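You operate a simulated robot arm through the tools that you are given. There is no shell and no other tool. Be economical: measure what you need, move in short steps, check, and stop when the job is done.

Carry out the task below with a simulated two-armed robot. There is one attempt and no reset: what you move stays moved.

Task
Rub the haze off the steel disc with the brown-knob block and paste.
Fine: put the block back and shut the dish lid. Set down upright: brown-knob block. Where these are worked on the way, their far stop is far enough and under half their travel is too little: dish lid. What is to be rubbed or washed off counts as gone when no trace of it is left.
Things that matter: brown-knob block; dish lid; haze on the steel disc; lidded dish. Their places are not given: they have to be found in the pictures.

The check looks at the end state, three seconds after you hand in, the way a careful person would. Anything else that was tipped, shoved, dropped, spilled or broken makes it a failure. A push-on lid holds only when it is set on centred and level and pressed home; a screw cap is set on level and turned clockwise until tight.

Robot
Two 7-joint arms with four-finger grippers on one trunk that stands fixed in place. Base frame: the origin is at the foot of the trunk, x ahead of it, y to its left, z up. Lengths are in m, angles in degrees, forces in N, time in s.
The left shoulder is at [0.04, 0.181, 1.254], the right one opposite. With the tool pointing down near the work surface each hand reaches from about 0.28 to 0.82 m from the base axis, measured 20 degrees to its own side. Payload 3.67 kg a hand.
The tool frame of a hand sits at the grasp point between the pads (the TCP): z along the fingers, y along the line on which they close. The tips reach 0.028 m beyond it. Largest opening 0.112 m; the body of the gripper starts 0.073 m behind the TCP.
Orientation is that of the tool frame in the base frame, as a unit quaternion [x, y, z, w]. With the fingers straight down and closing along the base's y, the tool's x points along the base's -x, its y along +y and its z along -z.

Tools
- The arms move only by the tool jog_arm. It takes "left_commands", "right_commands" or both (then of equal length, played together; a hand with none holds still); each is a list of rows, each an object (a shift or turn left out is 0, a gripper value left out holds the last) with "slide": the shift along the tool's x, y, z in mm, a list of three; "rotation": the turn, a rotation vector about the tool's x, y, z in degrees, a list of three; "jaw": the gripper command, from -1 (fully open) to 1 (shut), values between in proportion. In form: [{"slide": [tx, ty, tz], "rotation": [ax, ay, az], "jaw": jaw}, ...]. A call has 1 to 20 rows; each row is the pose to reach, as a shift and turn from the pose commanded when the call began, along the tool's axes at that moment. Each row takes 0.2 s and may step no farther than 0.05 m and 8.6 degrees from the row before; otherwise, or with a gripper value out of range, the whole call is refused. A pose out of reach is approached as far as the arm can. The call stops where the force on the tool passes 90 N (or 10 N more than at its start, if that is more) or the arm is blocked; 0.2 s more then pass. Each finger halts on what it meets, pressing with about 29 N; the grip force reading is that of the motor and also rises with nothing between the fingers. The clock runs only during rows and for 0.2 s after the last one: add rows that repeat a pose to give the fingers time. It gives the time, the measured TCP pose, the force on the tool (base axes), the opening and the grip force at its end, in the units of the frame above (readings bear some noise), with the torque about the TCP (base axes, N m) and any sound that the robot's microphone picked up.
- Cameras (640 x 400 px; columns grow to the right, rows downward): "scene" is now at [0.0976, 0.0488, 1.4816]; the picture's right is [0.55, -0.83, 0.00], its down [-0.54, -0.35, -0.76] and it looks along [0.64, 0.42, -0.64] (base axes); focal length 347 px, centre (320, 200). "left" rides on the left gripper at [0.06, 0.018, -0.104] in its tool frame; the picture's right is [-0.29, 0.96, 0.00], its down [-0.80, -0.24, -0.55] and it looks along [-0.53, -0.16, 0.83] (tool axes); focal length 234 px, centre (320, 200). "right" rides on the right gripper at [0.06, -0.018, -0.104] in its tool frame; the picture's right is [0.29, 0.96, 0.00], its down [-0.80, 0.24, -0.55] and it looks along [-0.53, 0.16, 0.83] (tool axes); focal length 234 px, centre (320, 200).
- camera(camera): a new picture of that camera. It takes no simulated time.
- slide_trunk(by): slides the trunk up (or, below 0, down) by that many m; the arms and the scene camera ride with it, the base frame stays. It gives what a move gives, with no picture.
- aim_head(pan, tilt): turns the head with the scene camera to pan (to the left, within 86 degrees either way) and tilt (down, from -29 to 69), counted from straight ahead of the robot. It gives what a move gives.
- probe_pixels(camera, pixels): there is no depth. For up to 12 entries [column, row, z] of the newest picture of that camera ("zoom" is the newest enlarged one), the place [x, y] in the base frame at which the ray of that pixel passes the height z, good to about 0.003 m, but the place of the scene camera against the robot may be out by one fixed shift of up to 0.012 m in any direction. It takes no simulated time.
- inspect(camera, box): a new picture of the part [left, top, right, bottom] of that camera's present view, enlarged. It takes no simulated time.
- job_done(): hands the job in; it is judged then, once.

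Go step by step. Measure first, check grasps and placings, and put right what went wrong. The budget is 80 turns and 56 pictures, counting those below and the enlarged ones. Unless the task says otherwise, let go and move clear before handing in, and close with one line.

The tools are called after "Call:" by a JSON object that holds its "name" and its "arguments". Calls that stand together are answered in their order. jog_arm: Moves the arms, as the interface text tells. Its arguments: {"type":"object","properties":{"left_commands":{"type":"array"},"right_commands":{"type":"array"}},"required":[]} The other tools are called the same way: slide_trunk (by) slides the trunk up or down; aim_head (pan, tilt) turns the head that bears the scene camera; camera (camera) takes a picture; probe_pixels (camera, pixels) gives the place at which the rays of pixels pass given heights; inspect (camera, box) takes an enlarged picture of a part of a camera's view; job_done () hands the job in.

At the start:

```text
time_s: 0.0
left_tcp_pos: [0.3626, 0.4115, 1.1801]
left_ee_rot: [0.0, 1.0, 0.0, 0.0]
left_contact_force: [0.5, 0.0, -0.2]
left_torque: [0.0, -0.01, -0.03]
left_grip_width: 0.1118
left_grip_force: 0.0
right_tcp_pos: [0.4209, 0.0843, 1.1963]
right_ee_rot: [0.001, 1.0, 0.001, 0.0]
right_contact_force: [0.2, 0.0, 0.4]
right_torque: [-0.02, 0.0, -0.01]
right_grip_width: 0.1117
right_grip_force: 0.1
trunk travel left (down, up): [-0.375, 0.139]
head pan, tilt: [33.4, 40.1]
```

scene: 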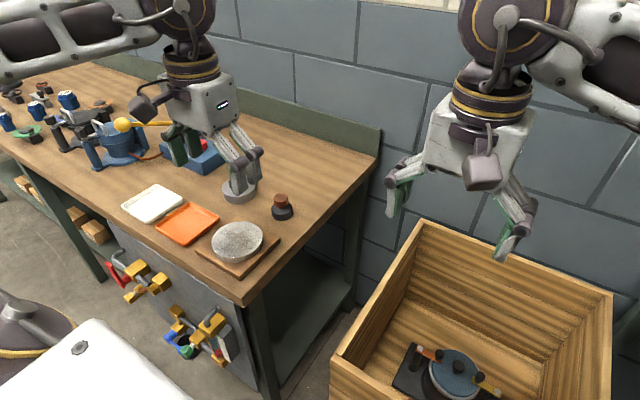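
right: 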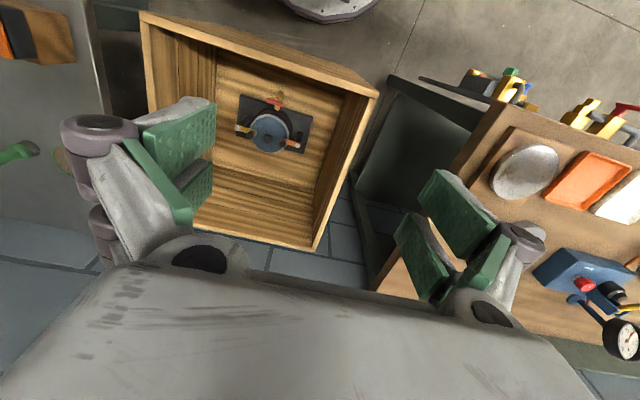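
left: 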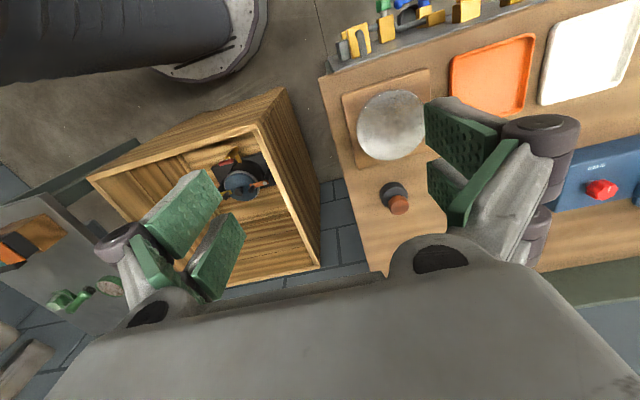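

The scene shows the disc near (237,240), a brown-knob block near (282,207) and a small grey dish near (240,190) partly behind the right gripper. I'll enlarge that part.

Call:
{"name": "inspect", "arguments": {"camera": "scene", "box": [110, 130, 310, 290]}}

Call:
{"name": "inspect", "arguments": {"camera": "left", "box": [310, 50, 510, 260]}}

```text
2.50 times, centred on (210, 210) of scene
```

zoom: 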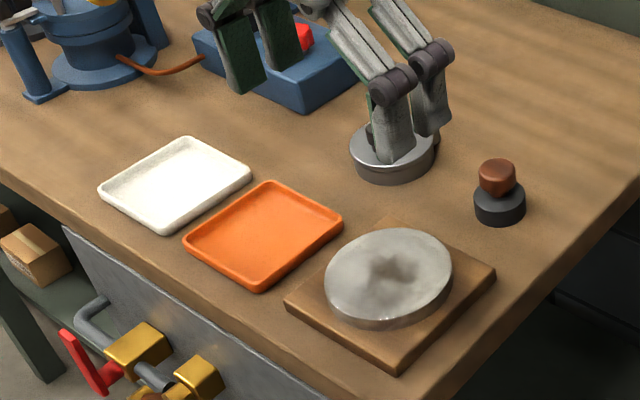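

```text
1.90 times, centred on (410, 155) of left
```

zoom: 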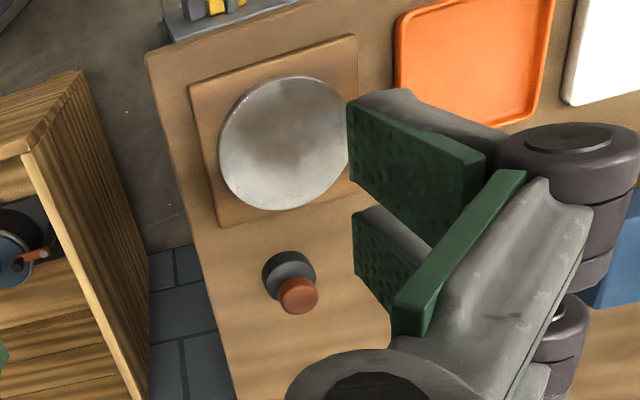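

The haze is a dark blotch mid-disc, and the dish is hidden behind the right fingers. I'll measure heights by comparing the two cameras, and move the right arm clear.

Call:
{"name": "probe_pixels", "arguments": {"camera": "scene", "pixels": [[282, 218, 0.75], [282, 218, 0.85], [282, 218, 0.95], [237, 240, 0.75], [237, 240, 0.85], [237, 240, 0.95]]}}

Call:
{"name": "probe_pixels", "arguments": {"camera": "left", "pixels": [[392, 190, 0.75], [392, 190, 0.85], [392, 190, 0.95], [391, 124, 0.75], [391, 124, 0.85], [391, 124, 0.95]]}}

Call:
{"name": "jog_arm", "arguments": {"right_commands": [{"slide": [0, -45, 0]}, {"slide": [0, -90, 0]}, {"slide": [0, -135, 0]}, {"slide": [0, -180, 0]}, {"slide": [0, -220, 0]}]}}

Call:
{"name": "camera", "arguments": {"camera": "scene"}}

```text
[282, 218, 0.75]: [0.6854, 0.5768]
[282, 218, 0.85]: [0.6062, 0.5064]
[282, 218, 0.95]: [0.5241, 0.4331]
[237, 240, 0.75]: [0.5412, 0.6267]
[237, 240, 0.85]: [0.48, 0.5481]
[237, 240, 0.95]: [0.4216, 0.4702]
```

```text
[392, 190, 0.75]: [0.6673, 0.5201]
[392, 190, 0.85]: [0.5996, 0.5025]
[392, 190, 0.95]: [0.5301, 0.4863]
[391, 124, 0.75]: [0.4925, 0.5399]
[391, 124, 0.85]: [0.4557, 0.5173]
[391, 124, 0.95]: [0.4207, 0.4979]
```

```text
time_s: 1.2
left_tcp_pos: [0.3613, 0.4102, 1.1816]
left_ee_rot: [0.0, 1.0, 0.001, 0.0]
left_contact_force: [0.5, -0.9, 0.6]
left_torque: [0.01, -0.05, 0.0]
left_grip_width: 0.1121
left_grip_force: 0.1
right_tcp_pos: [0.4191, -0.1382, 1.1944]
right_ee_rot: [0.0, 1.0, 0.001, -0.001]
right_contact_force: [-0.6, -0.8, -0.3]
right_torque: [0.03, -0.01, 0.0]
right_grip_width: 0.1121
right_grip_force: 0.0
trunk travel left (down, up): [-0.375, 0.139]
head pan, tilt: [33.4, 40.1]
```

```text
50 pictures are left
```

scene: 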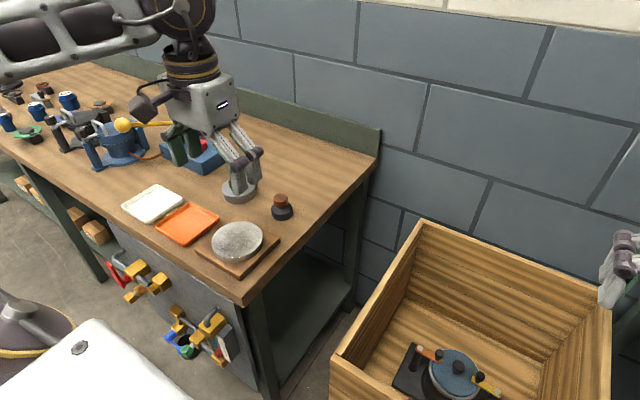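

The arm near the dish is the left one; the bench is at about z 0.86. I'll shift the left hand aside to see the dish.

Call:
{"name": "jog_arm", "arguments": {"left_commands": [{"slide": [0, -45, 0]}, {"slide": [0, -90, 0]}, {"slide": [0, -135, 0]}, {"slide": [0, -180, 0]}]}}

Call:
{"name": "inspect", "arguments": {"camera": "scene", "box": [110, 130, 310, 290]}}

Call:
{"name": "camera", "arguments": {"camera": "left"}}

```text
time_s: 2.2
left_tcp_pos: [0.361, 0.2299, 1.1791]
left_ee_rot: [0.0, 1.0, 0.001, 0.0]
left_contact_force: [0.9, -0.5, 0.3]
left_torque: [0.04, 0.0, 0.0]
left_grip_width: 0.1118
left_grip_force: 0.0
right_tcp_pos: [0.4195, -0.1391, 1.1934]
right_ee_rot: [0.0, 1.0, 0.001, 0.001]
right_contact_force: [-0.3, -0.5, 1.1]
right_torque: [0.03, 0.0, 0.03]
right_grip_width: 0.1118
right_grip_force: 0.1
trunk travel left (down, up): [-0.375, 0.139]
head pan, tilt: [33.4, 40.1]
```

```text
2.50 times, centred on (210, 210) of scene
```

zoom: 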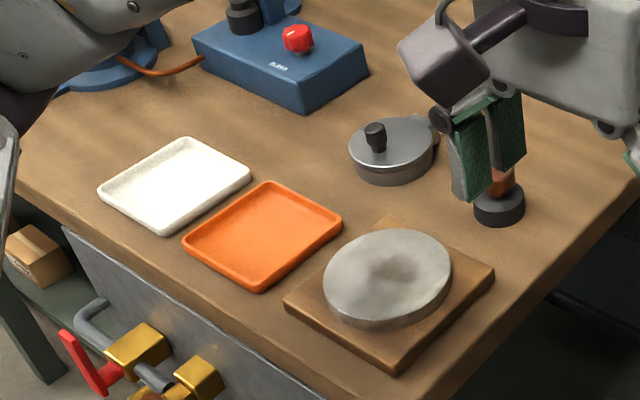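

```text
48 pictures are left
```

left: 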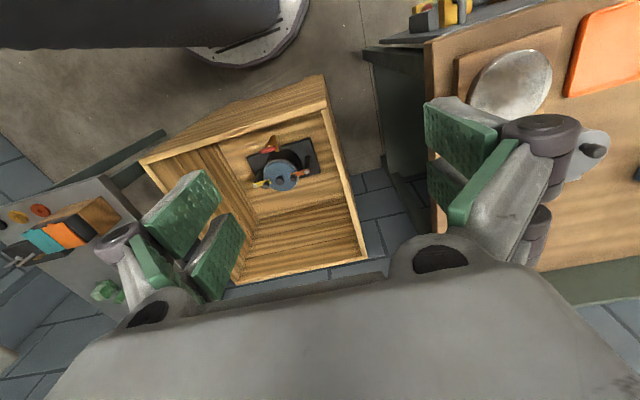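

The dish has a black knob at zoom (376,137) and a hinge lug at (437,120). Probing positions to place the left camera over the dish.

Call:
{"name": "probe_pixels", "arguments": {"camera": "zoom", "pixels": [[392, 170, 0.86], [376, 125, 0.92], [437, 120, 0.89], [500, 208, 0.86], [388, 275, 0.89], [392, 150, 0.89], [263, 235, 0.865], [350, 150, 0.89], [433, 150, 0.89]]}}

```text
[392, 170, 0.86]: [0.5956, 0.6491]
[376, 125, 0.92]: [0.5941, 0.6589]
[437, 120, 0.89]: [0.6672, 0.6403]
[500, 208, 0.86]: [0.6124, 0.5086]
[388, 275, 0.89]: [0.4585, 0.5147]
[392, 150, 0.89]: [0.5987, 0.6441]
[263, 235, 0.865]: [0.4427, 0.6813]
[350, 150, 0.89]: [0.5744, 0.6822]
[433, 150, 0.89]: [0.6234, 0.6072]
```

Dish is around (0.61,0.645). Moving the left camera to look down on it.

Call:
{"name": "jog_arm", "arguments": {"left_commands": [{"slide": [-14, 44, 8]}, {"slide": [-28, 88, 16]}, {"slide": [-42, 132, 24]}, {"slide": [-56, 176, 32]}, {"slide": [-70, 220, 40]}, {"slide": [-84, 264, 48]}, {"slide": [-98, 308, 56]}, {"slide": [-112, 352, 64]}, {"slide": [-126, 396, 72]}, {"slide": [-140, 430, 80]}]}}

Call:
{"name": "camera", "arguments": {"camera": "left"}}

```text
time_s: 4.6
left_tcp_pos: [0.4692, 0.5878, 1.0665]
left_ee_rot: [-0.003, 0.999, 0.001, -0.046]
left_contact_force: [-0.2, 0.3, 1.2]
left_torque: [0.01, -0.02, 0.01]
left_grip_width: 0.1119
left_grip_force: 0.1
left hand out of reach, approached as far as the arm can: row 9, 10
right_tcp_pos: [0.4201, -0.1379, 1.1943]
right_ee_rot: [0.0, 1.0, 0.0, 0.0]
right_contact_force: [0.7, 0.2, -0.5]
right_torque: [0.0, -0.03, 0.0]
right_grip_width: 0.1119
right_grip_force: 0.0
trunk travel left (down, up): [-0.375, 0.139]
head pan, tilt: [33.4, 40.1]
stopped in row 10 (left hand): the arm was blocked; the commanded pose is now the measured one
```

```text
47 pictures are left
```

left: 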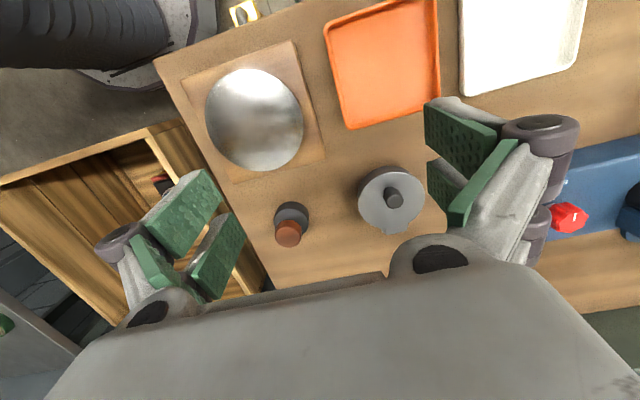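

The dish is at (391,198) with a lug near (388,230). Enlarge for details.

Call:
{"name": "inspect", "arguments": {"camera": "left", "box": [255, 140, 445, 260]}}

Call:
{"name": "inspect", "arguments": {"camera": "scene", "box": [200, 160, 310, 240]}}

```text
3.33 times, centred on (350, 200) of left
```

zoom: 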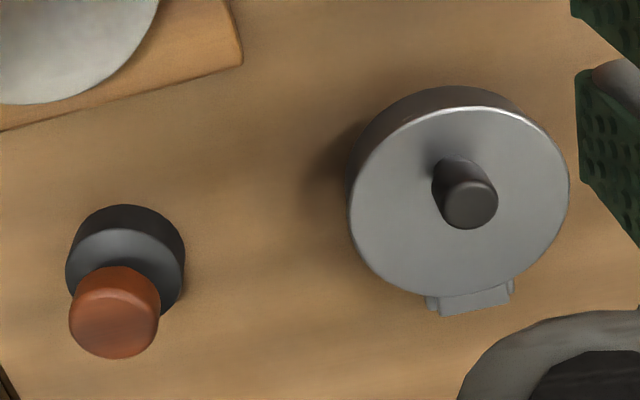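

```text
5.00 times, centred on (255, 200) of scene
```

zoom: 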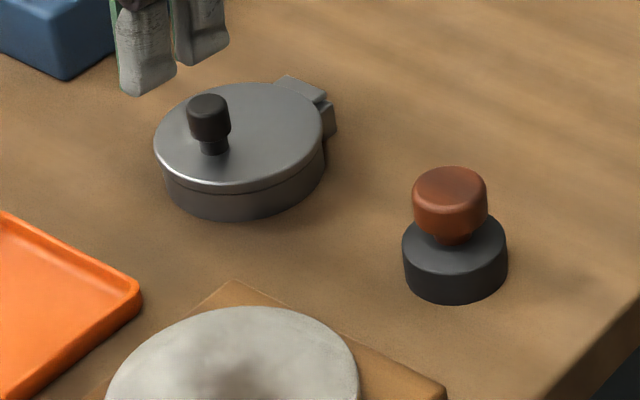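

The lid is hinged on the far (+x) side with its knob nearer me; reach is tight at this height. I'll level the tool and go lower, to see how far the hand gets at bench level.

Call:
{"name": "jog_arm", "arguments": {"left_commands": [{"slide": [0, 0, 20], "rotation": [0, -2.7, 0]}, {"slide": [0, 0, 40], "rotation": [0, -5.3, 0]}, {"slide": [-10, 0, 60], "rotation": [0, -5.3, 0]}, {"slide": [-40, 15, 60], "rotation": [0, -5.3, 0]}, {"slide": [-70, 30, 60], "rotation": [0, -5.3, 0]}, {"slide": [-100, 45, 60], "rotation": [0, -5.3, 0]}]}}

```text
time_s: 6.0
left_tcp_pos: [0.5239, 0.5829, 1.0002]
left_ee_rot: [-0.004, 1.0, 0.003, 0.002]
left_contact_force: [-1.3, -0.8, 0.3]
left_torque: [0.03, -0.05, -0.02]
left_grip_width: 0.1119
left_grip_force: 0.1
left hand out of reach, approached as far as the arm can: row 4, 5, 6
right_tcp_pos: [0.4175, -0.1387, 1.1943]
right_ee_rot: [0.0, 1.0, 0.002, 0.001]
right_contact_force: [0.0, 0.7, 0.1]
right_torque: [0.02, -0.02, 0.03]
right_grip_width: 0.1119
right_grip_force: 0.0
trunk travel left (down, up): [-0.375, 0.139]
head pan, tilt: [33.4, 40.1]
```

Reach seems to grow as the hand is lower relative to the shoulder; I'll raise the trunk 0.1 m and test again.

Call:
{"name": "slide_trunk", "arguments": {"by": 0.1}}

Call:
{"name": "jog_arm", "arguments": {"left_commands": [{"slide": [0, 0, 35]}, {"slide": [0, 0, 70]}, {"slide": [0, 0, 100]}, {"slide": [-20, 20, 100]}, {"slide": [-40, 40, 100]}, {"slide": [-60, 60, 100]}]}}

```text
time_s: 7.3
left_tcp_pos: [0.5236, 0.584, 1.0999]
left_ee_rot: [-0.004, 1.0, 0.002, 0.001]
left_contact_force: [-1.1, 0.2, 0.2]
left_torque: [-0.02, 0.0, 0.0]
left_grip_width: 0.1117
left_grip_force: 0.0
right_tcp_pos: [0.4189, -0.1367, 1.295]
right_ee_rot: [0.0, 1.0, 0.0, -0.001]
right_contact_force: [-0.7, 0.4, -0.3]
right_torque: [-0.03, -0.02, 0.0]
right_grip_width: 0.112
right_grip_force: 0.0
trunk travel left (down, up): [-0.475, 0.039]
head pan, tilt: [33.4, 40.1]
```

```text
time_s: 8.7
left_tcp_pos: [0.5278, 0.5846, 1.0005]
left_ee_rot: [-0.007, 1.0, 0.004, 0.002]
left_contact_force: [-0.6, -0.3, 0.1]
left_torque: [0.01, 0.01, -0.01]
left_grip_width: 0.1124
left_grip_force: 0.0
left hand out of reach, approached as far as the arm can: row 4, 5, 6
right_tcp_pos: [0.4197, -0.136, 1.2954]
right_ee_rot: [0.0, 1.0, 0.0, 0.001]
right_contact_force: [-0.2, 0.2, -0.3]
right_torque: [0.0, -0.02, 0.03]
right_grip_width: 0.1119
right_grip_force: 0.1
trunk travel left (down, up): [-0.475, 0.039]
head pan, tilt: [33.4, 40.1]
```

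Same limit regardless of height, so likely a wrist or shoulder joint limit; I'll try yawing the hand with the arm's bearing.

Call:
{"name": "jog_arm", "arguments": {"left_commands": [{"rotation": [0, 0, -8]}, {"rotation": [0, 0, -16]}, {"rotation": [0, 0, -24]}, {"slide": [-20, 20, 0], "rotation": [0, 0, -30]}, {"slide": [-40, 40, 0], "rotation": [0, 0, -30]}, {"slide": [-60, 60, 0], "rotation": [0, 0, -30]}]}}

```text
time_s: 10.1
left_tcp_pos: [0.585, 0.6447, 1.0013]
left_ee_rot: [-0.264, 0.965, 0.001, 0.003]
left_contact_force: [0.9, -0.7, -0.5]
left_torque: [-0.01, 0.01, -0.01]
left_grip_width: 0.1121
left_grip_force: 0.1
right_tcp_pos: [0.4187, -0.1378, 1.2955]
right_ee_rot: [0.0, 1.0, 0.001, -0.001]
right_contact_force: [0.9, -0.2, 0.1]
right_torque: [0.01, 0.01, 0.02]
right_grip_width: 0.112
right_grip_force: 0.1
trunk travel left (down, up): [-0.475, 0.039]
head pan, tilt: [33.4, 40.1]
```

Yaw of 30° frees the reach. Look now from the left hand.

Call:
{"name": "camera", "arguments": {"camera": "left"}}

Call:
{"name": "camera", "arguments": {"camera": "scene"}}

```text
44 pictures are left
```

left: 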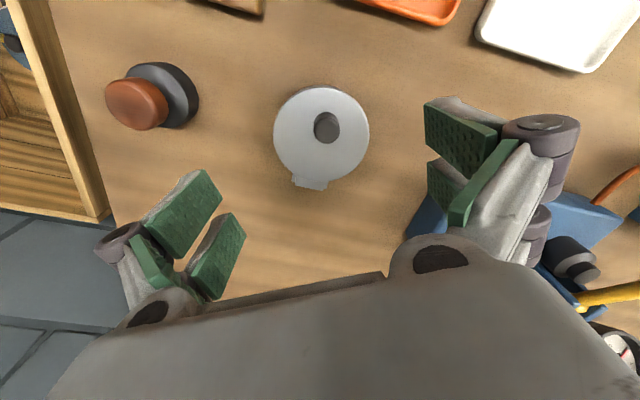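

```text
43 pictures are left
```

scene: 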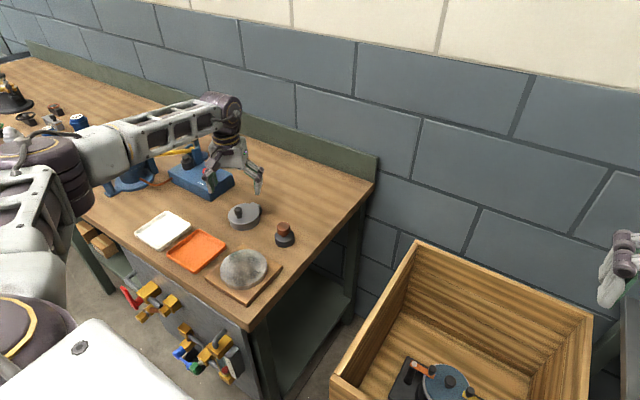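

Call:
{"name": "inspect", "arguments": {"camera": "left", "box": [95, 50, 385, 200]}}

Call:
{"name": "probe_pixels", "arguments": {"camera": "left", "pixels": [[322, 135, 0.85], [322, 135, 0.9], [326, 127, 0.9], [326, 127, 0.95], [310, 182, 0.85], [310, 182, 0.9], [165, 95, 0.85], [165, 95, 0.9], [137, 104, 0.9], [137, 104, 0.95]]}}

```text
2.21 times, centred on (240, 125) of left
```

zoom: 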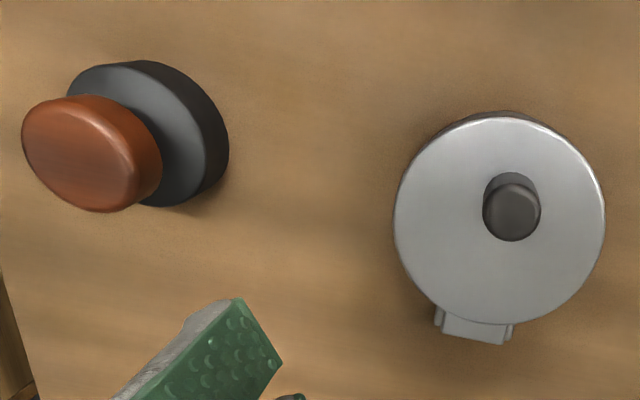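

```text
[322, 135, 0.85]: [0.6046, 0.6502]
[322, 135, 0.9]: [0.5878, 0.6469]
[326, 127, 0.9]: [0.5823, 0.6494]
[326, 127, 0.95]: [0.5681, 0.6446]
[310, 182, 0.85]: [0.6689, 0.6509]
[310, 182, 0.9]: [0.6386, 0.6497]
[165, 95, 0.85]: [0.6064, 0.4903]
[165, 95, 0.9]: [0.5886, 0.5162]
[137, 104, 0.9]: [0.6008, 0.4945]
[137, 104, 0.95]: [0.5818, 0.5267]
```

Call:
{"name": "probe_pixels", "arguments": {"camera": "zoom", "pixels": [[158, 143, 0.84], [158, 143, 0.86], [158, 143, 0.88], [92, 150, 0.88], [92, 150, 0.92], [499, 218, 0.88], [511, 213, 0.9], [511, 213, 0.92], [440, 320, 0.88], [510, 335, 0.88], [395, 218, 0.88], [604, 218, 0.88]]}}

Call:
{"name": "inspect", "arguments": {"camera": "scene", "box": [190, 180, 310, 300]}}

```text
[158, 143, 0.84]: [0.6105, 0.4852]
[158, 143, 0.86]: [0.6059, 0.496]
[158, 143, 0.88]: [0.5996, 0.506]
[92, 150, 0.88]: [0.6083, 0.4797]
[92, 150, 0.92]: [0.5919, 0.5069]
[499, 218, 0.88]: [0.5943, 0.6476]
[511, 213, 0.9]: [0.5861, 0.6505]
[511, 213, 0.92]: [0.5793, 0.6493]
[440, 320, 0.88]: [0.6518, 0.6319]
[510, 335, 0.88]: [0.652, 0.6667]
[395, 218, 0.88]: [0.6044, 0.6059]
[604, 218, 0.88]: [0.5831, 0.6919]
```

```text
3.33 times, centred on (250, 240) of scene
```

zoom: 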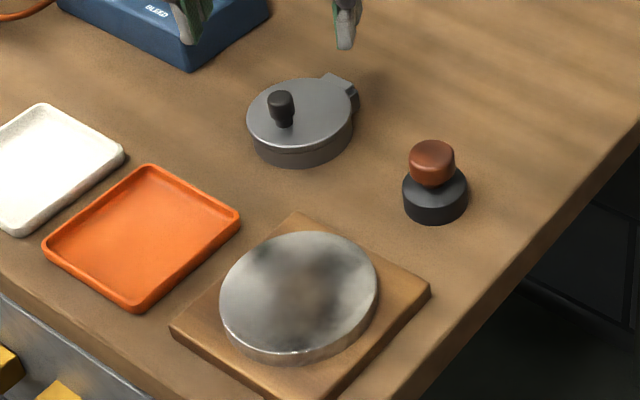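

Hinge axis lies along base y at x≈0.65; knob about (0.582,0.650). I'll descend above the knob partway and re-measure for a height fix.

Call:
{"name": "jog_arm", "arguments": {"left_commands": [{"slide": [0, 3, 15]}, {"slide": [-1, 5, 30]}, {"slide": [-1, 5, 36]}]}}

Call:
{"name": "camera", "arguments": {"camera": "left"}}

Call:
{"name": "inspect", "arguments": {"camera": "scene", "box": [180, 130, 310, 230]}}

```text
time_s: 10.9
left_tcp_pos: [0.5831, 0.6513, 0.9652]
left_ee_rot: [-0.263, 0.965, 0.002, 0.003]
left_contact_force: [0.2, 0.4, 0.2]
left_torque: [0.02, -0.03, -0.04]
left_grip_width: 0.1119
left_grip_force: 0.1
right_tcp_pos: [0.418, -0.1376, 1.2957]
right_ee_rot: [0.0, 1.0, 0.0, 0.0]
right_contact_force: [-0.7, 0.0, 0.6]
right_torque: [0.03, -0.04, 0.02]
right_grip_width: 0.1121
right_grip_force: 0.0
trunk travel left (down, up): [-0.475, 0.039]
head pan, tilt: [33.4, 40.1]
```

```text
40 pictures are left
```

left: 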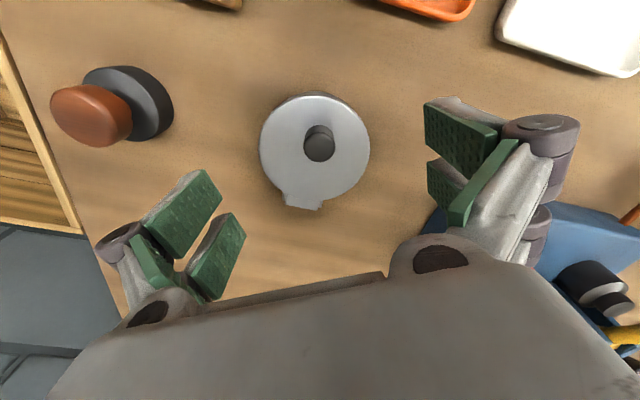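

```text
4.00 times, centred on (245, 180) of scene
```

zoom: 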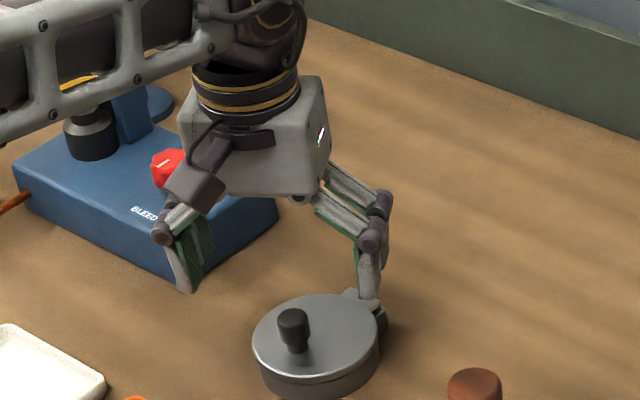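

Call:
{"name": "probe_pixels", "arguments": {"camera": "left", "pixels": [[319, 149, 0.88], [319, 149, 0.9], [319, 149, 0.92], [315, 151, 0.86], [315, 151, 0.88], [315, 151, 0.9], [305, 208, 0.88], [134, 106, 0.86], [134, 106, 0.88], [92, 115, 0.9], [92, 115, 0.92], [320, 202, 0.88]]}}

```text
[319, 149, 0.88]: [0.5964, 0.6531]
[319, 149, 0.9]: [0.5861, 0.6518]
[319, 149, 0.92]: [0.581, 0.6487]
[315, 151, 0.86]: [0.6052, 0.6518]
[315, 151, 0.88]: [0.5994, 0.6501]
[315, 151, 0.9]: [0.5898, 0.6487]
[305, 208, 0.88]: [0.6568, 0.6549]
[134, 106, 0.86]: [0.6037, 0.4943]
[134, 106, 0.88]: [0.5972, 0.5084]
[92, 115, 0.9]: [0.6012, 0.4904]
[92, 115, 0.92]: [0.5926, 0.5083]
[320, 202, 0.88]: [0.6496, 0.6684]
```

Knob lies right under the TCP at about (0.583,0.650). I'll close partway to ~60 mm and descend gently, watching force.

Call:
{"name": "jog_arm", "arguments": {"left_commands": [{"jaw": -0.1}, {"jaw": -0.1}, {"slide": [0, 0, 10], "jaw": -0.1}, {"slide": [0, 0, 18], "jaw": -0.1}, {"slide": [0, 0, 24], "jaw": -0.1}, {"slide": [0, 0, 30], "jaw": -0.1}, {"slide": [0, 0, 30], "jaw": -0.1}]}}

Call:
{"name": "inspect", "arguments": {"camera": "scene", "box": [205, 150, 305, 230]}}

Call:
{"name": "camera", "arguments": {"camera": "left"}}

```text
time_s: 12.5
left_tcp_pos: [0.5843, 0.6517, 0.9333]
left_ee_rot: [-0.263, 0.965, 0.002, 0.003]
left_contact_force: [0.0, -0.1, -0.1]
left_torque: [-0.04, -0.01, 0.0]
left_grip_width: 0.0615
left_grip_force: 0.0
right_tcp_pos: [0.4187, -0.1375, 1.2959]
right_ee_rot: [0.0, 1.0, 0.001, 0.0]
right_contact_force: [-0.1, 0.4, -0.4]
right_torque: [0.02, -0.01, -0.03]
right_grip_width: 0.112
right_grip_force: 0.1
trunk travel left (down, up): [-0.475, 0.039]
head pan, tilt: [33.4, 40.1]
```

```text
5.00 times, centred on (255, 190) of scene
```

zoom: 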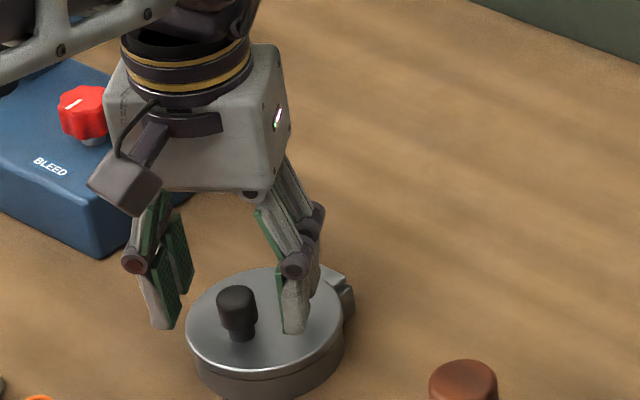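

```text
37 pictures are left
```

left: 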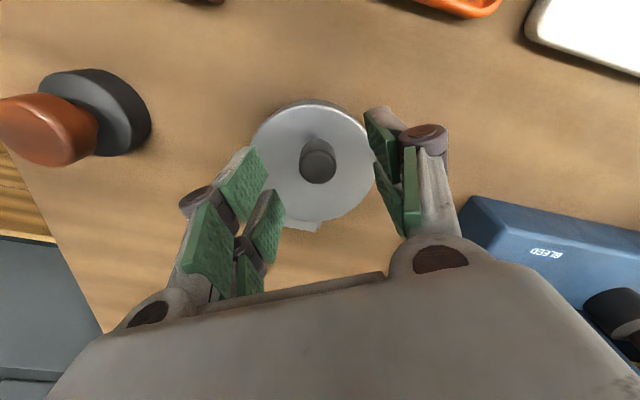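

The knob sits between the fingers on the grip line, tips near its mid-height. Lower a bit more and close.

Call:
{"name": "jog_arm", "arguments": {"left_commands": [{"slide": [0, 0, 4]}, {"slide": [0, 0, 7]}, {"slide": [0, 0, 7]}]}}

Call:
{"name": "inspect", "arguments": {"camera": "left", "box": [220, 90, 420, 250]}}

```text
time_s: 13.3
left_tcp_pos: [0.583, 0.6524, 0.928]
left_ee_rot: [-0.263, 0.965, 0.002, 0.003]
left_contact_force: [-0.3, 0.3, 0.6]
left_torque: [0.0, 0.05, 0.0]
left_grip_width: 0.0617
left_grip_force: 0.1
right_tcp_pos: [0.4195, -0.1372, 1.2962]
right_ee_rot: [0.0, 1.0, -0.001, 0.0]
right_contact_force: [-0.4, -0.2, 0.5]
right_torque: [0.02, 0.02, -0.03]
right_grip_width: 0.1121
right_grip_force: 0.0
trunk travel left (down, up): [-0.475, 0.039]
head pan, tilt: [33.4, 40.1]
```

```text
2.50 times, centred on (320, 170) of left
```

zoom: 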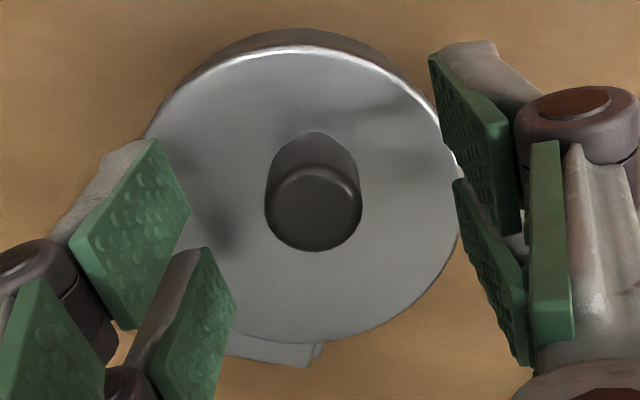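

Aligned; close on the knob.

Call:
{"name": "jog_arm", "arguments": {"left_commands": [{"jaw": 0.5}, {"jaw": 1}, {"jaw": 1}, {"jaw": 1}]}}

Call:
{"name": "inspect", "arguments": {"camera": "left", "box": [220, 90, 420, 250]}}

```text
time_s: 14.3
left_tcp_pos: [0.5834, 0.6518, 0.9275]
left_ee_rot: [-0.263, 0.965, 0.001, 0.003]
left_contact_force: [0.8, -1.2, -0.2]
left_torque: [-0.07, 0.02, 0.11]
left_grip_width: 0.0209
left_grip_force: 44.6
right_tcp_pos: [0.4192, -0.1375, 1.2957]
right_ee_rot: [0.001, 1.0, 0.0, -0.001]
right_contact_force: [-0.2, -0.4, 0.6]
right_torque: [-0.01, -0.01, -0.01]
right_grip_width: 0.1124
right_grip_force: 0.1
trunk travel left (down, up): [-0.475, 0.039]
head pan, tilt: [33.4, 40.1]
```

```text
2.50 times, centred on (320, 170) of left
```

zoom: 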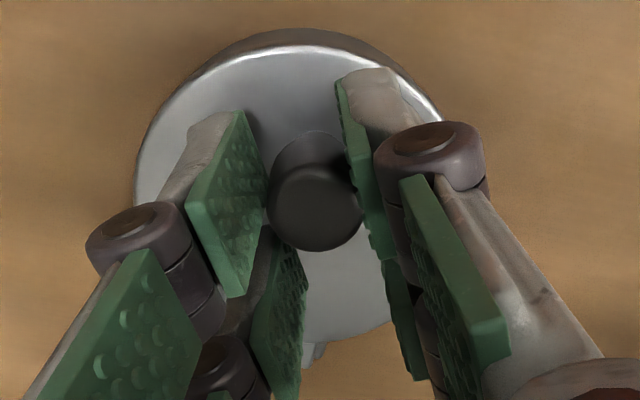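

Gripped (21 mm knob), but the lid turns about base y and my fingers close 30° off it, so the knob couldn't pivot in the pads. I'll release, rise and see how near yaw 0 I can reach here.

Call:
{"name": "jog_arm", "arguments": {"left_commands": [{"jaw": -0.1}, {"jaw": -0.1}, {"jaw": -0.1}, {"slide": [0, 0, -20]}, {"slide": [0, 0, -40]}, {"slide": [0, 0, -40], "rotation": [0, 0, 8]}, {"slide": [0, 0, -40], "rotation": [0, 0, 15]}]}}

Call:
{"name": "jog_arm", "arguments": {"left_commands": [{"rotation": [0, 0, 5]}, {"rotation": [0, 0, 10]}, {"rotation": [0, 0, 15]}]}}

```text
time_s: 15.9
left_tcp_pos: [0.5824, 0.6504, 0.9678]
left_ee_rot: [-0.136, 0.991, 0.002, 0.002]
left_contact_force: [-2.0, 1.3, -3.6]
left_torque: [0.02, -0.23, 0.0]
left_grip_width: 0.0618
left_grip_force: 0.1
right_tcp_pos: [0.4206, -0.1387, 1.2946]
right_ee_rot: [0.001, 1.0, 0.0, 0.0]
right_contact_force: [-0.5, 0.0, 0.2]
right_torque: [0.03, 0.0, 0.01]
right_grip_width: 0.1121
right_grip_force: 0.0
trunk travel left (down, up): [-0.475, 0.039]
head pan, tilt: [33.4, 40.1]
```

```text
time_s: 16.7
left_tcp_pos: [0.5651, 0.6246, 0.9802]
left_ee_rot: [-0.074, 0.997, 0.013, 0.007]
left_contact_force: [-0.1, 0.0, 0.5]
left_torque: [-0.01, -0.07, 0.0]
left_grip_width: 0.0617
left_grip_force: 0.1
left hand out of reach, approached as far as the arm can: row 1, 2, 3
right_tcp_pos: [0.4172, -0.138, 1.2955]
right_ee_rot: [0.0, 1.0, 0.001, 0.0]
right_contact_force: [-0.7, -0.3, -0.3]
right_torque: [0.05, -0.03, 0.02]
right_grip_width: 0.1121
right_grip_force: 0.2
trunk travel left (down, up): [-0.475, 0.039]
head pan, tilt: [33.4, 40.1]
```

Yaw 15° is the limit with a vertical tool. Try tilting the fingers forward (hand back toward me), which should gain reach.

Call:
{"name": "jog_arm", "arguments": {"left_commands": [{"rotation": [0, -8, 0]}, {"rotation": [0, -16, 0]}, {"rotation": [0, -24, 0]}, {"rotation": [0, -30, 0]}]}}

Call:
{"name": "camera", "arguments": {"camera": "left"}}

```text
time_s: 17.7
left_tcp_pos: [0.5686, 0.6244, 0.9787]
left_ee_rot: [-0.068, 0.961, 0.031, 0.267]
left_contact_force: [0.1, -0.4, 0.7]
left_torque: [0.01, 0.01, -0.01]
left_grip_width: 0.0617
left_grip_force: 0.0
right_tcp_pos: [0.4191, -0.138, 1.2959]
right_ee_rot: [0.0, 1.0, -0.001, -0.001]
right_contact_force: [-0.3, 0.9, 0.9]
right_torque: [0.01, -0.01, -0.01]
right_grip_width: 0.1123
right_grip_force: 0.0
trunk travel left (down, up): [-0.475, 0.039]
head pan, tilt: [33.4, 40.1]
```

```text
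34 pictures are left
```

left: 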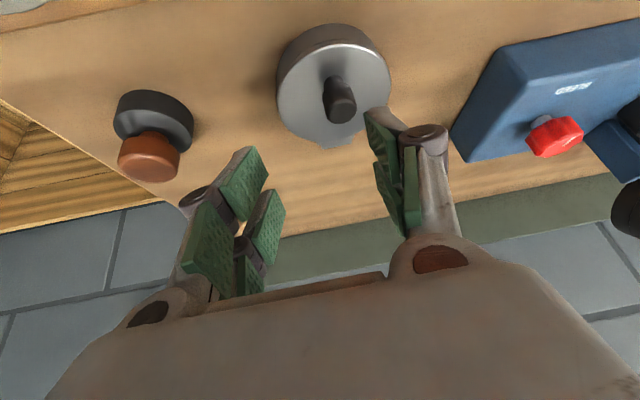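

Call:
{"name": "probe_pixels", "arguments": {"camera": "left", "pixels": [[342, 104, 0.9], [342, 104, 0.91], [342, 104, 0.92], [334, 86, 0.87], [334, 86, 0.89], [150, 122, 0.86], [150, 122, 0.87], [150, 163, 0.9], [150, 163, 0.92], [340, 146, 0.87], [340, 146, 0.89]]}}

Call:
{"name": "jog_arm", "arguments": {"left_commands": [{"rotation": [2, 0, 3.5]}, {"rotation": [4, 0, 6.9]}]}}

```text
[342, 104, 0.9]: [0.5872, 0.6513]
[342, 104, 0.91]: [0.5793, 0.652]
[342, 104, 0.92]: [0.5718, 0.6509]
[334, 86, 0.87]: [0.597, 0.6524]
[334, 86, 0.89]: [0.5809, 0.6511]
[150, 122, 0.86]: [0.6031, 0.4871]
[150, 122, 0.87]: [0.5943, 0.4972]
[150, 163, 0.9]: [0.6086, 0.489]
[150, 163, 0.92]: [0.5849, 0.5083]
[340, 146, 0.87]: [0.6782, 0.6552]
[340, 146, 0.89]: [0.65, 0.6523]
```

```text
time_s: 18.3
left_tcp_pos: [0.5692, 0.6205, 0.977]
left_ee_rot: [-0.023, 0.964, 0.018, 0.266]
left_contact_force: [-0.5, -1.0, -0.4]
left_torque: [-0.02, -0.07, 0.01]
left_grip_width: 0.0617
left_grip_force: 0.1
left hand out of reach, approached as far as the arm can: row 2
right_tcp_pos: [0.4204, -0.1376, 1.2956]
right_ee_rot: [0.0, 1.0, 0.0, 0.0]
right_contact_force: [-0.4, 0.2, -0.8]
right_torque: [0.03, -0.01, 0.01]
right_grip_width: 0.1118
right_grip_force: 0.1
trunk travel left (down, up): [-0.475, 0.039]
head pan, tilt: [33.4, 40.1]
```

The knob is at (0.583,0.6515), top about z 0.905; hinge at x≈0.65. I'll go with yaw 15° vertical and let the knob pivot with a small roll compensation.

Call:
{"name": "jog_arm", "arguments": {"left_commands": [{"rotation": [-0.4, 6.1, -2.4]}, {"rotation": [-0.8, 12.3, -4.8]}, {"rotation": [-1.2, 18.4, -7.1]}, {"slide": [-4, 10, 5], "rotation": [-1.6, 24.6, -9.5]}, {"slide": [-9.3, 30, 14.6], "rotation": [-2, 30.7, -11.9]}]}}

Call:
{"name": "camera", "arguments": {"camera": "left"}}

```text
time_s: 19.5
left_tcp_pos: [0.57, 0.6414, 0.9814]
left_ee_rot: [-0.11, 0.994, 0.004, 0.0]
left_contact_force: [-0.2, 1.7, 0.1]
left_torque: [-0.13, -0.03, -0.02]
left_grip_width: 0.0618
left_grip_force: 0.0
left hand out of reach, approached as far as the arm can: row 5
right_tcp_pos: [0.4197, -0.1368, 1.2945]
right_ee_rot: [0.001, 1.0, 0.0, -0.001]
right_contact_force: [0.8, 0.4, -0.3]
right_torque: [0.01, 0.02, 0.0]
right_grip_width: 0.1121
right_grip_force: 0.1
trunk travel left (down, up): [-0.475, 0.039]
head pan, tilt: [33.4, 40.1]
```

```text
33 pictures are left
```

left: 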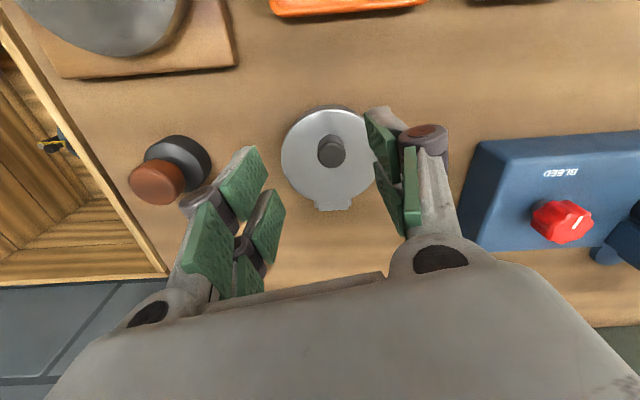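

Reach limit forces some yaw; I'll use yaw 20° and plan to roll the hand toward −y as the lid lifts. Position over the knob, lower, and grip.

Call:
{"name": "jog_arm", "arguments": {"left_commands": [{"rotation": [0, 0, -7.4]}, {"slide": [-8, 4, 4], "rotation": [0, 0, -7.4]}, {"slide": [-14.9, 7, 11], "rotation": [0, 0, -7.4]}, {"slide": [-14.9, 7, 11], "rotation": [0, 0, -7.4]}]}}

Call:
{"name": "camera", "arguments": {"camera": "left"}}

```text
time_s: 20.5
left_tcp_pos: [0.5838, 0.6487, 0.9706]
left_ee_rot: [-0.172, 0.985, 0.001, 0.0]
left_contact_force: [-0.7, -0.8, -0.2]
left_torque: [-0.03, 0.0, 0.0]
left_grip_width: 0.0618
left_grip_force: 0.0
right_tcp_pos: [0.4189, -0.1364, 1.2968]
right_ee_rot: [0.0, 1.0, 0.0, 0.0]
right_contact_force: [-0.9, 0.1, 0.3]
right_torque: [0.01, 0.0, -0.01]
right_grip_width: 0.1122
right_grip_force: 0.1
trunk travel left (down, up): [-0.475, 0.039]
head pan, tilt: [33.4, 40.1]
```

```text
32 pictures are left
```

left: 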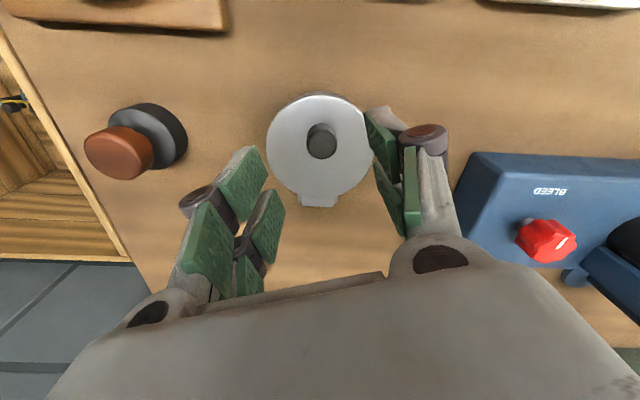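

Call:
{"name": "jog_arm", "arguments": {"left_commands": [{"slide": [0, 2, 20]}, {"slide": [0, 2, 35]}, {"slide": [0, 2, 43]}, {"slide": [0, 2, 46]}, {"slide": [0, 2, 46], "jaw": 0.5}, {"slide": [0, 2, 46], "jaw": 1}, {"slide": [0, 2, 46], "jaw": 1}, {"slide": [0, 2, 46], "jaw": 1}]}}

```text
time_s: 22.3
left_tcp_pos: [0.5842, 0.652, 0.9232]
left_ee_rot: [-0.172, 0.985, 0.002, 0.0]
left_contact_force: [-0.6, 0.4, 0.3]
left_torque: [0.04, -0.01, -0.04]
left_grip_width: 0.0208
left_grip_force: 45.1
right_tcp_pos: [0.4204, -0.1379, 1.2962]
right_ee_rot: [0.0, 1.0, 0.001, 0.0]
right_contact_force: [0.3, 0.0, -0.6]
right_torque: [-0.01, 0.01, 0.03]
right_grip_width: 0.1119
right_grip_force: 0.0
trunk travel left (down, up): [-0.475, 0.039]
head pan, tilt: [33.4, 40.1]
```

Gripped. Lift along the hinge arc to about 20° with matching roll.

Call:
{"name": "jog_arm", "arguments": {"left_commands": [{"slide": [-1.5, -1.4, -5.5], "rotation": [-2, 0, 0]}, {"slide": [-3.4, -2.8, -10.9], "rotation": [-3.9, 0, 0]}, {"slide": [-6, -4.5, -16], "rotation": [-6, 0, 0]}, {"slide": [-8.5, -6.3, -20.8], "rotation": [-8, 0, 0]}]}}

Call:
{"name": "inspect", "arguments": {"camera": "scene", "box": [180, 130, 310, 230]}}

```text
time_s: 23.3
left_tcp_pos: [0.5912, 0.6474, 0.9443]
left_ee_rot: [-0.173, 0.982, 0.072, -0.012]
left_contact_force: [-18.4, -7.4, -9.2]
left_torque: [-0.54, 1.66, 0.18]
left_grip_width: 0.021
left_grip_force: 45.2
right_tcp_pos: [0.4174, -0.1363, 1.2957]
right_ee_rot: [0.0, 1.0, 0.0, 0.0]
right_contact_force: [0.7, -0.4, -0.7]
right_torque: [0.01, 0.03, 0.03]
right_grip_width: 0.1123
right_grip_force: 0.2
trunk travel left (down, up): [-0.475, 0.039]
head pan, tilt: [33.4, 40.1]
```

```text
4.00 times, centred on (245, 180) of scene
```

zoom: 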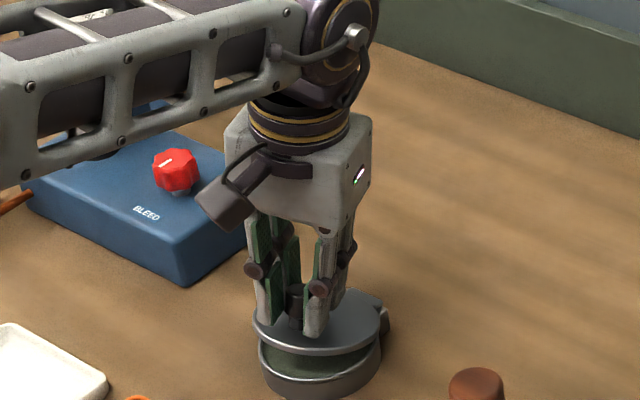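

The lid is lifting in the picture. Continue the arc to about 50°.

Call:
{"name": "jog_arm", "arguments": {"left_commands": [{"slide": [-5.2, -2.6, -9], "rotation": [-4.7, 0, 0]}, {"slide": [-9, -4.4, -13], "rotation": [-7.3, 0, 0]}, {"slide": [-12.8, -6.2, -16.7], "rotation": [-10, 0, 0]}, {"slide": [-17.4, -8.8, -19.6], "rotation": [-13.5, 0, 0]}, {"slide": [-22, -11.4, -22.4], "rotation": [-17, 0, 0]}]}}

Call:
{"name": "inspect", "arguments": {"camera": "scene", "box": [180, 130, 310, 230]}}

```text
time_s: 24.5
left_tcp_pos: [0.6174, 0.6417, 0.9674]
left_ee_rot: [-0.169, 0.961, 0.216, -0.035]
left_contact_force: [-15.0, 4.1, 6.4]
left_torque: [-0.56, 0.95, 0.57]
left_grip_width: 0.0219
left_grip_force: 44.6
right_tcp_pos: [0.4175, -0.1369, 1.2966]
right_ee_rot: [0.0, 1.0, 0.0, 0.001]
right_contact_force: [0.4, 0.1, -0.7]
right_torque: [0.04, -0.01, 0.0]
right_grip_width: 0.1119
right_grip_force: 0.1
trunk travel left (down, up): [-0.475, 0.039]
head pan, tilt: [33.4, 40.1]
```

```text
4.00 times, centred on (245, 180) of scene
```

zoom: 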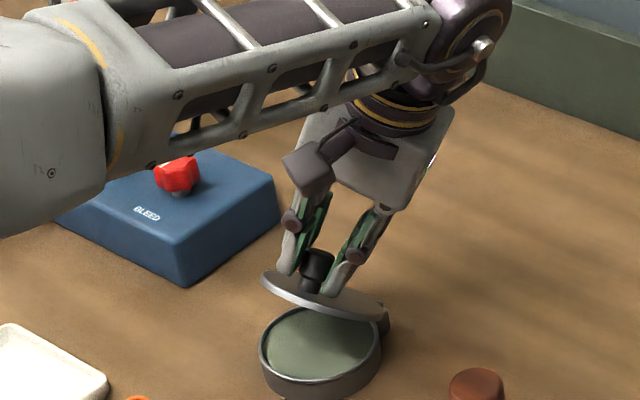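

Lid is at ~45° and holding in the grip; paste is visible. Continue toward 80–90°.

Call:
{"name": "jog_arm", "arguments": {"left_commands": [{"slide": [-4.5, -2.4, -2.6], "rotation": [-4.5, 0, 0]}, {"slide": [-9.1, -4.8, -5.1], "rotation": [-9, 0, 0]}, {"slide": [-14.3, -7.2, -6.7], "rotation": [-12, 0, 0]}, {"slide": [-19.6, -9.6, -8.2], "rotation": [-15, 0, 0]}, {"slide": [-25, -12.2, -9], "rotation": [-18, 0, 0]}, {"slide": [-30.3, -14.8, -9.7], "rotation": [-20, 0, 0]}]}}

Call:
{"name": "inspect", "arguments": {"camera": "scene", "box": [180, 130, 310, 230]}}

```text
time_s: 25.9
left_tcp_pos: [0.6509, 0.6371, 0.9747]
left_ee_rot: [-0.163, 0.908, 0.381, -0.064]
left_contact_force: [-16.1, 12.5, 36.3]
left_torque: [0.19, 1.35, 1.0]
left_grip_width: 0.0223
left_grip_force: 45.1
right_tcp_pos: [0.4151, -0.139, 1.2972]
right_ee_rot: [0.0, 1.0, 0.001, 0.002]
right_contact_force: [0.4, 0.2, 0.9]
right_torque: [-0.03, 0.01, -0.02]
right_grip_width: 0.1119
right_grip_force: 0.1
trunk travel left (down, up): [-0.475, 0.039]
head pan, tilt: [33.4, 40.1]
```

```text
4.00 times, centred on (245, 180) of scene
```

zoom: 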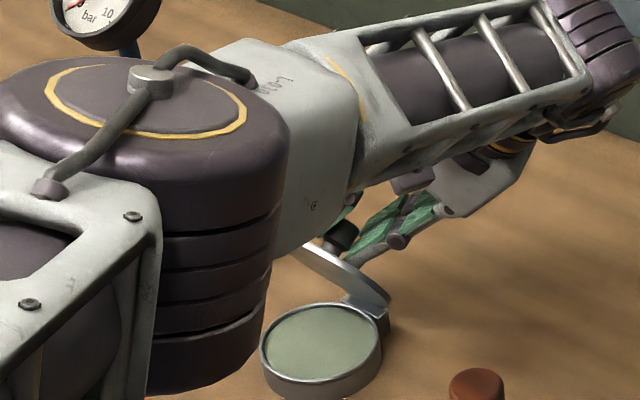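

Lid is near 70°; the elbow has swung about. Check the whole view before going on.

Call:
{"name": "camera", "arguments": {"camera": "scene"}}

```text
28 pictures are left
```

scene: 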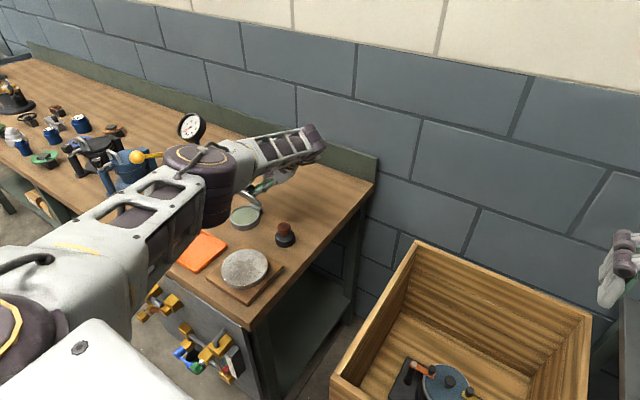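

The elbow is high above the tray and clear. A bit further to pass vertical.

Call:
{"name": "jog_arm", "arguments": {"left_commands": [{"slide": [-6, 0.5, -4]}, {"slide": [-12.2, 1.1, -7.3]}, {"slide": [-16.5, -0.7, -7.7]}, {"slide": [-20.7, -2.5, -8.1]}]}}

Call:
{"name": "inspect", "arguments": {"camera": "scene", "box": [200, 150, 330, 250]}}

```text
time_s: 26.9
left_tcp_pos: [0.664, 0.6378, 0.9756]
left_ee_rot: [-0.16, 0.909, 0.38, -0.065]
left_contact_force: [-13.0, 19.4, 16.6]
left_torque: [0.22, 1.45, 0.61]
left_grip_width: 0.0213
left_grip_force: 45.1
left hand out of reach, approached as far as the arm can: row 3, 4
right_tcp_pos: [0.417, -0.1355, 1.2963]
right_ee_rot: [0.0, 1.0, 0.0, 0.0]
right_contact_force: [-0.1, -0.4, -0.2]
right_torque: [0.02, 0.0, -0.01]
right_grip_width: 0.1121
right_grip_force: 0.1
trunk travel left (down, up): [-0.475, 0.039]
head pan, tilt: [33.4, 40.1]
```

```text
4.00 times, centred on (265, 200) of scene
```

zoom: 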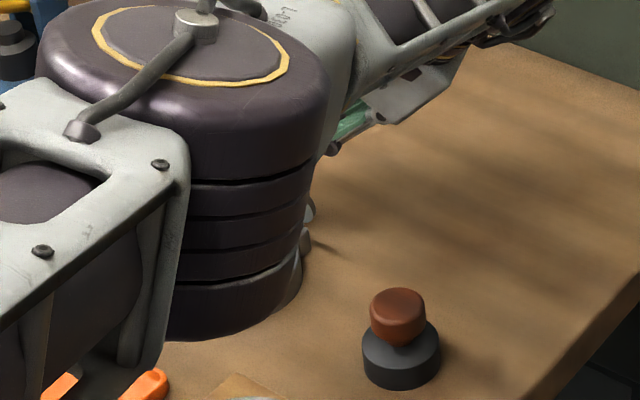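

Reach ends here with the lid ~80° open. I'll release slowly and retreat upward a little to see whether it stays.

Call:
{"name": "jog_arm", "arguments": {"left_commands": [{"jaw": 0.5}, {"jaw": 0.2}, {"jaw": 0.2}]}}

Call:
{"name": "camera", "arguments": {"camera": "left"}}

```text
time_s: 27.7
left_tcp_pos: [0.6676, 0.6355, 0.9734]
left_ee_rot: [-0.159, 0.909, 0.379, -0.065]
left_contact_force: [-1.6, 0.1, -0.3]
left_torque: [-0.04, -0.04, 0.06]
left_grip_width: 0.0448
left_grip_force: 0.0
right_tcp_pos: [0.4192, -0.1356, 1.2955]
right_ee_rot: [0.0, 1.0, -0.001, -0.001]
right_contact_force: [0.9, -0.4, 0.6]
right_torque: [0.01, 0.01, -0.02]
right_grip_width: 0.112
right_grip_force: 0.1
trunk travel left (down, up): [-0.475, 0.039]
head pan, tilt: [33.4, 40.1]
```

```text
26 pictures are left
```

left: 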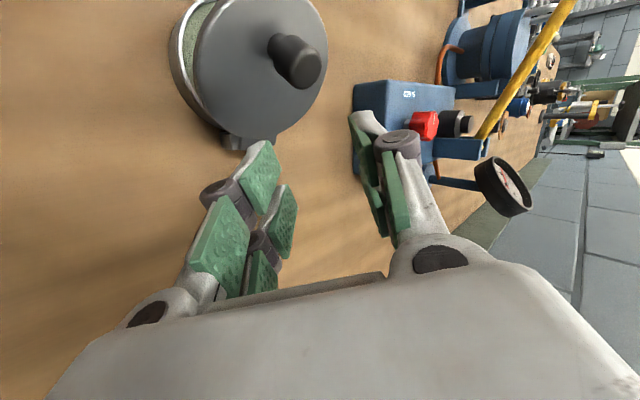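

The lid stays part-open after release. Retreat along the tool axis and look.

Call:
{"name": "jog_arm", "arguments": {"left_commands": [{"slide": [5, 0, -30]}, {"slide": [15, 0, -60]}, {"slide": [25, 0, -100], "rotation": [8, 0, 0]}, {"slide": [35, 0, -130], "rotation": [16, 0, 0]}]}}

Call:
{"name": "camera", "arguments": {"camera": "scene"}}

```text
time_s: 28.7
left_tcp_pos: [0.6636, 0.5354, 1.0668]
left_ee_rot: [-0.166, 0.953, 0.248, -0.042]
left_contact_force: [0.7, 0.1, -0.5]
left_torque: [-0.02, -0.01, -0.01]
left_grip_width: 0.0449
left_grip_force: 0.2
right_tcp_pos: [0.4184, -0.1374, 1.296]
right_ee_rot: [0.0, 1.0, 0.0, 0.0]
right_contact_force: [-0.8, -0.4, 0.2]
right_torque: [0.01, -0.02, 0.05]
right_grip_width: 0.112
right_grip_force: 0.0
trunk travel left (down, up): [-0.475, 0.039]
head pan, tilt: [33.4, 40.1]
```

```text
25 pictures are left
```

scene: 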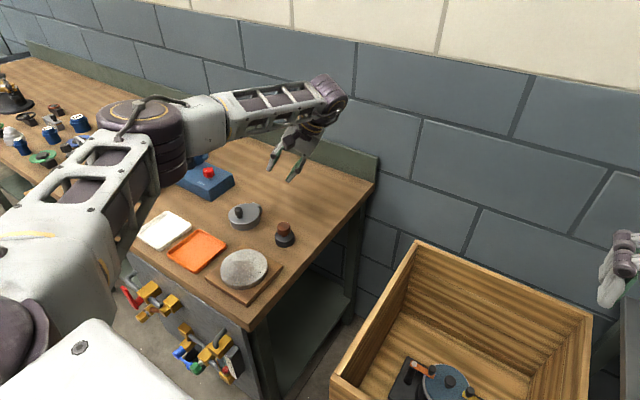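

The lid sank shut again, so it must pass vertical. Lowering the trunk brings the shoulder nearer wrist height and gains reach: first retreat high and level the hand.

Call:
{"name": "jog_arm", "arguments": {"left_commands": [{"slide": [23, 27, -15], "rotation": [5.8, 0, 0]}, {"slide": [47, 55, -29], "rotation": [11.6, 0, 0]}, {"slide": [71, 82, -44], "rotation": [17.4, 0, 0]}, {"slide": [94, 110, -58], "rotation": [23.2, 0, 0]}, {"slide": [118, 137, -73], "rotation": [29, 0, 0]}]}}

Call:
{"name": "slide_trunk", "arguments": {"by": -0.2}}

Call:
{"name": "inspect", "arguments": {"camera": "scene", "box": [100, 100, 420, 300]}}

```text
time_s: 29.9
left_tcp_pos: [0.5234, 0.5758, 1.195]
left_ee_rot: [-0.172, 0.985, 0.001, 0.002]
left_contact_force: [-0.1, 0.7, 1.0]
left_torque: [0.01, -0.03, 0.01]
left_grip_width: 0.0448
left_grip_force: 0.0
right_tcp_pos: [0.418, -0.1371, 1.2961]
right_ee_rot: [0.001, 1.0, 0.0, 0.001]
right_contact_force: [-0.7, -0.5, 0.2]
right_torque: [-0.01, -0.04, -0.02]
right_grip_width: 0.112
right_grip_force: 0.2
trunk travel left (down, up): [-0.475, 0.039]
head pan, tilt: [33.4, 40.1]
```

```text
time_s: 32.1
left_tcp_pos: [0.5281, 0.5759, 0.9939]
left_ee_rot: [-0.172, 0.985, 0.002, 0.0]
left_contact_force: [-0.6, 0.7, 0.1]
left_torque: [-0.03, -0.02, -0.01]
left_grip_width: 0.0447
left_grip_force: 0.0
right_tcp_pos: [0.4187, -0.1373, 1.0943]
right_ee_rot: [0.0, 1.0, 0.0, 0.0]
right_contact_force: [0.0, 0.0, 0.2]
right_torque: [0.0, -0.01, 0.03]
right_grip_width: 0.112
right_grip_force: 0.1
trunk travel left (down, up): [-0.275, 0.239]
head pan, tilt: [33.4, 40.1]
```

```text
2.00 times, centred on (260, 200) of scene
```

zoom: 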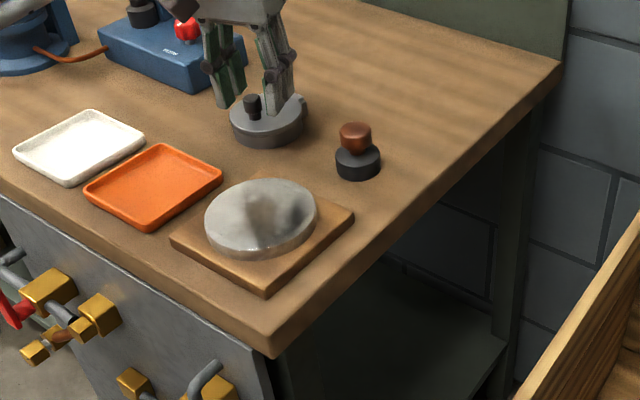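

Everything is intact with the lid shut. Go over the knob and test how small a yaw works now.

Call:
{"name": "jog_arm", "arguments": {"left_commands": [{"slide": [-30, 20, 0]}, {"slide": [-60, 40, 0]}, {"slide": [-78, 52.5, 15]}, {"slide": [-78, 52.5, 24]}, {"slide": [-78, 52.5, 24], "rotation": [0, 0, 5]}, {"slide": [-78, 52.5, 24], "rotation": [0, 0, 10]}, {"slide": [-78, 52.5, 24], "rotation": [0, 0, 15]}]}}

```text
time_s: 33.7
left_tcp_pos: [0.5869, 0.639, 0.9713]
left_ee_rot: [-0.104, 0.994, 0.009, 0.005]
left_contact_force: [-0.4, 0.3, -0.7]
left_torque: [-0.03, -0.01, 0.0]
left_grip_width: 0.045
left_grip_force: 0.0
left hand out of reach, approached as far as the arm can: row 6, 7
right_tcp_pos: [0.4186, -0.1388, 1.0947]
right_ee_rot: [0.001, 1.0, 0.0, 0.0]
right_contact_force: [-0.8, 0.1, 0.0]
right_torque: [0.0, 0.02, 0.01]
right_grip_width: 0.112
right_grip_force: 0.1
trunk travel left (down, up): [-0.275, 0.239]
head pan, tilt: [33.4, 40.1]
```

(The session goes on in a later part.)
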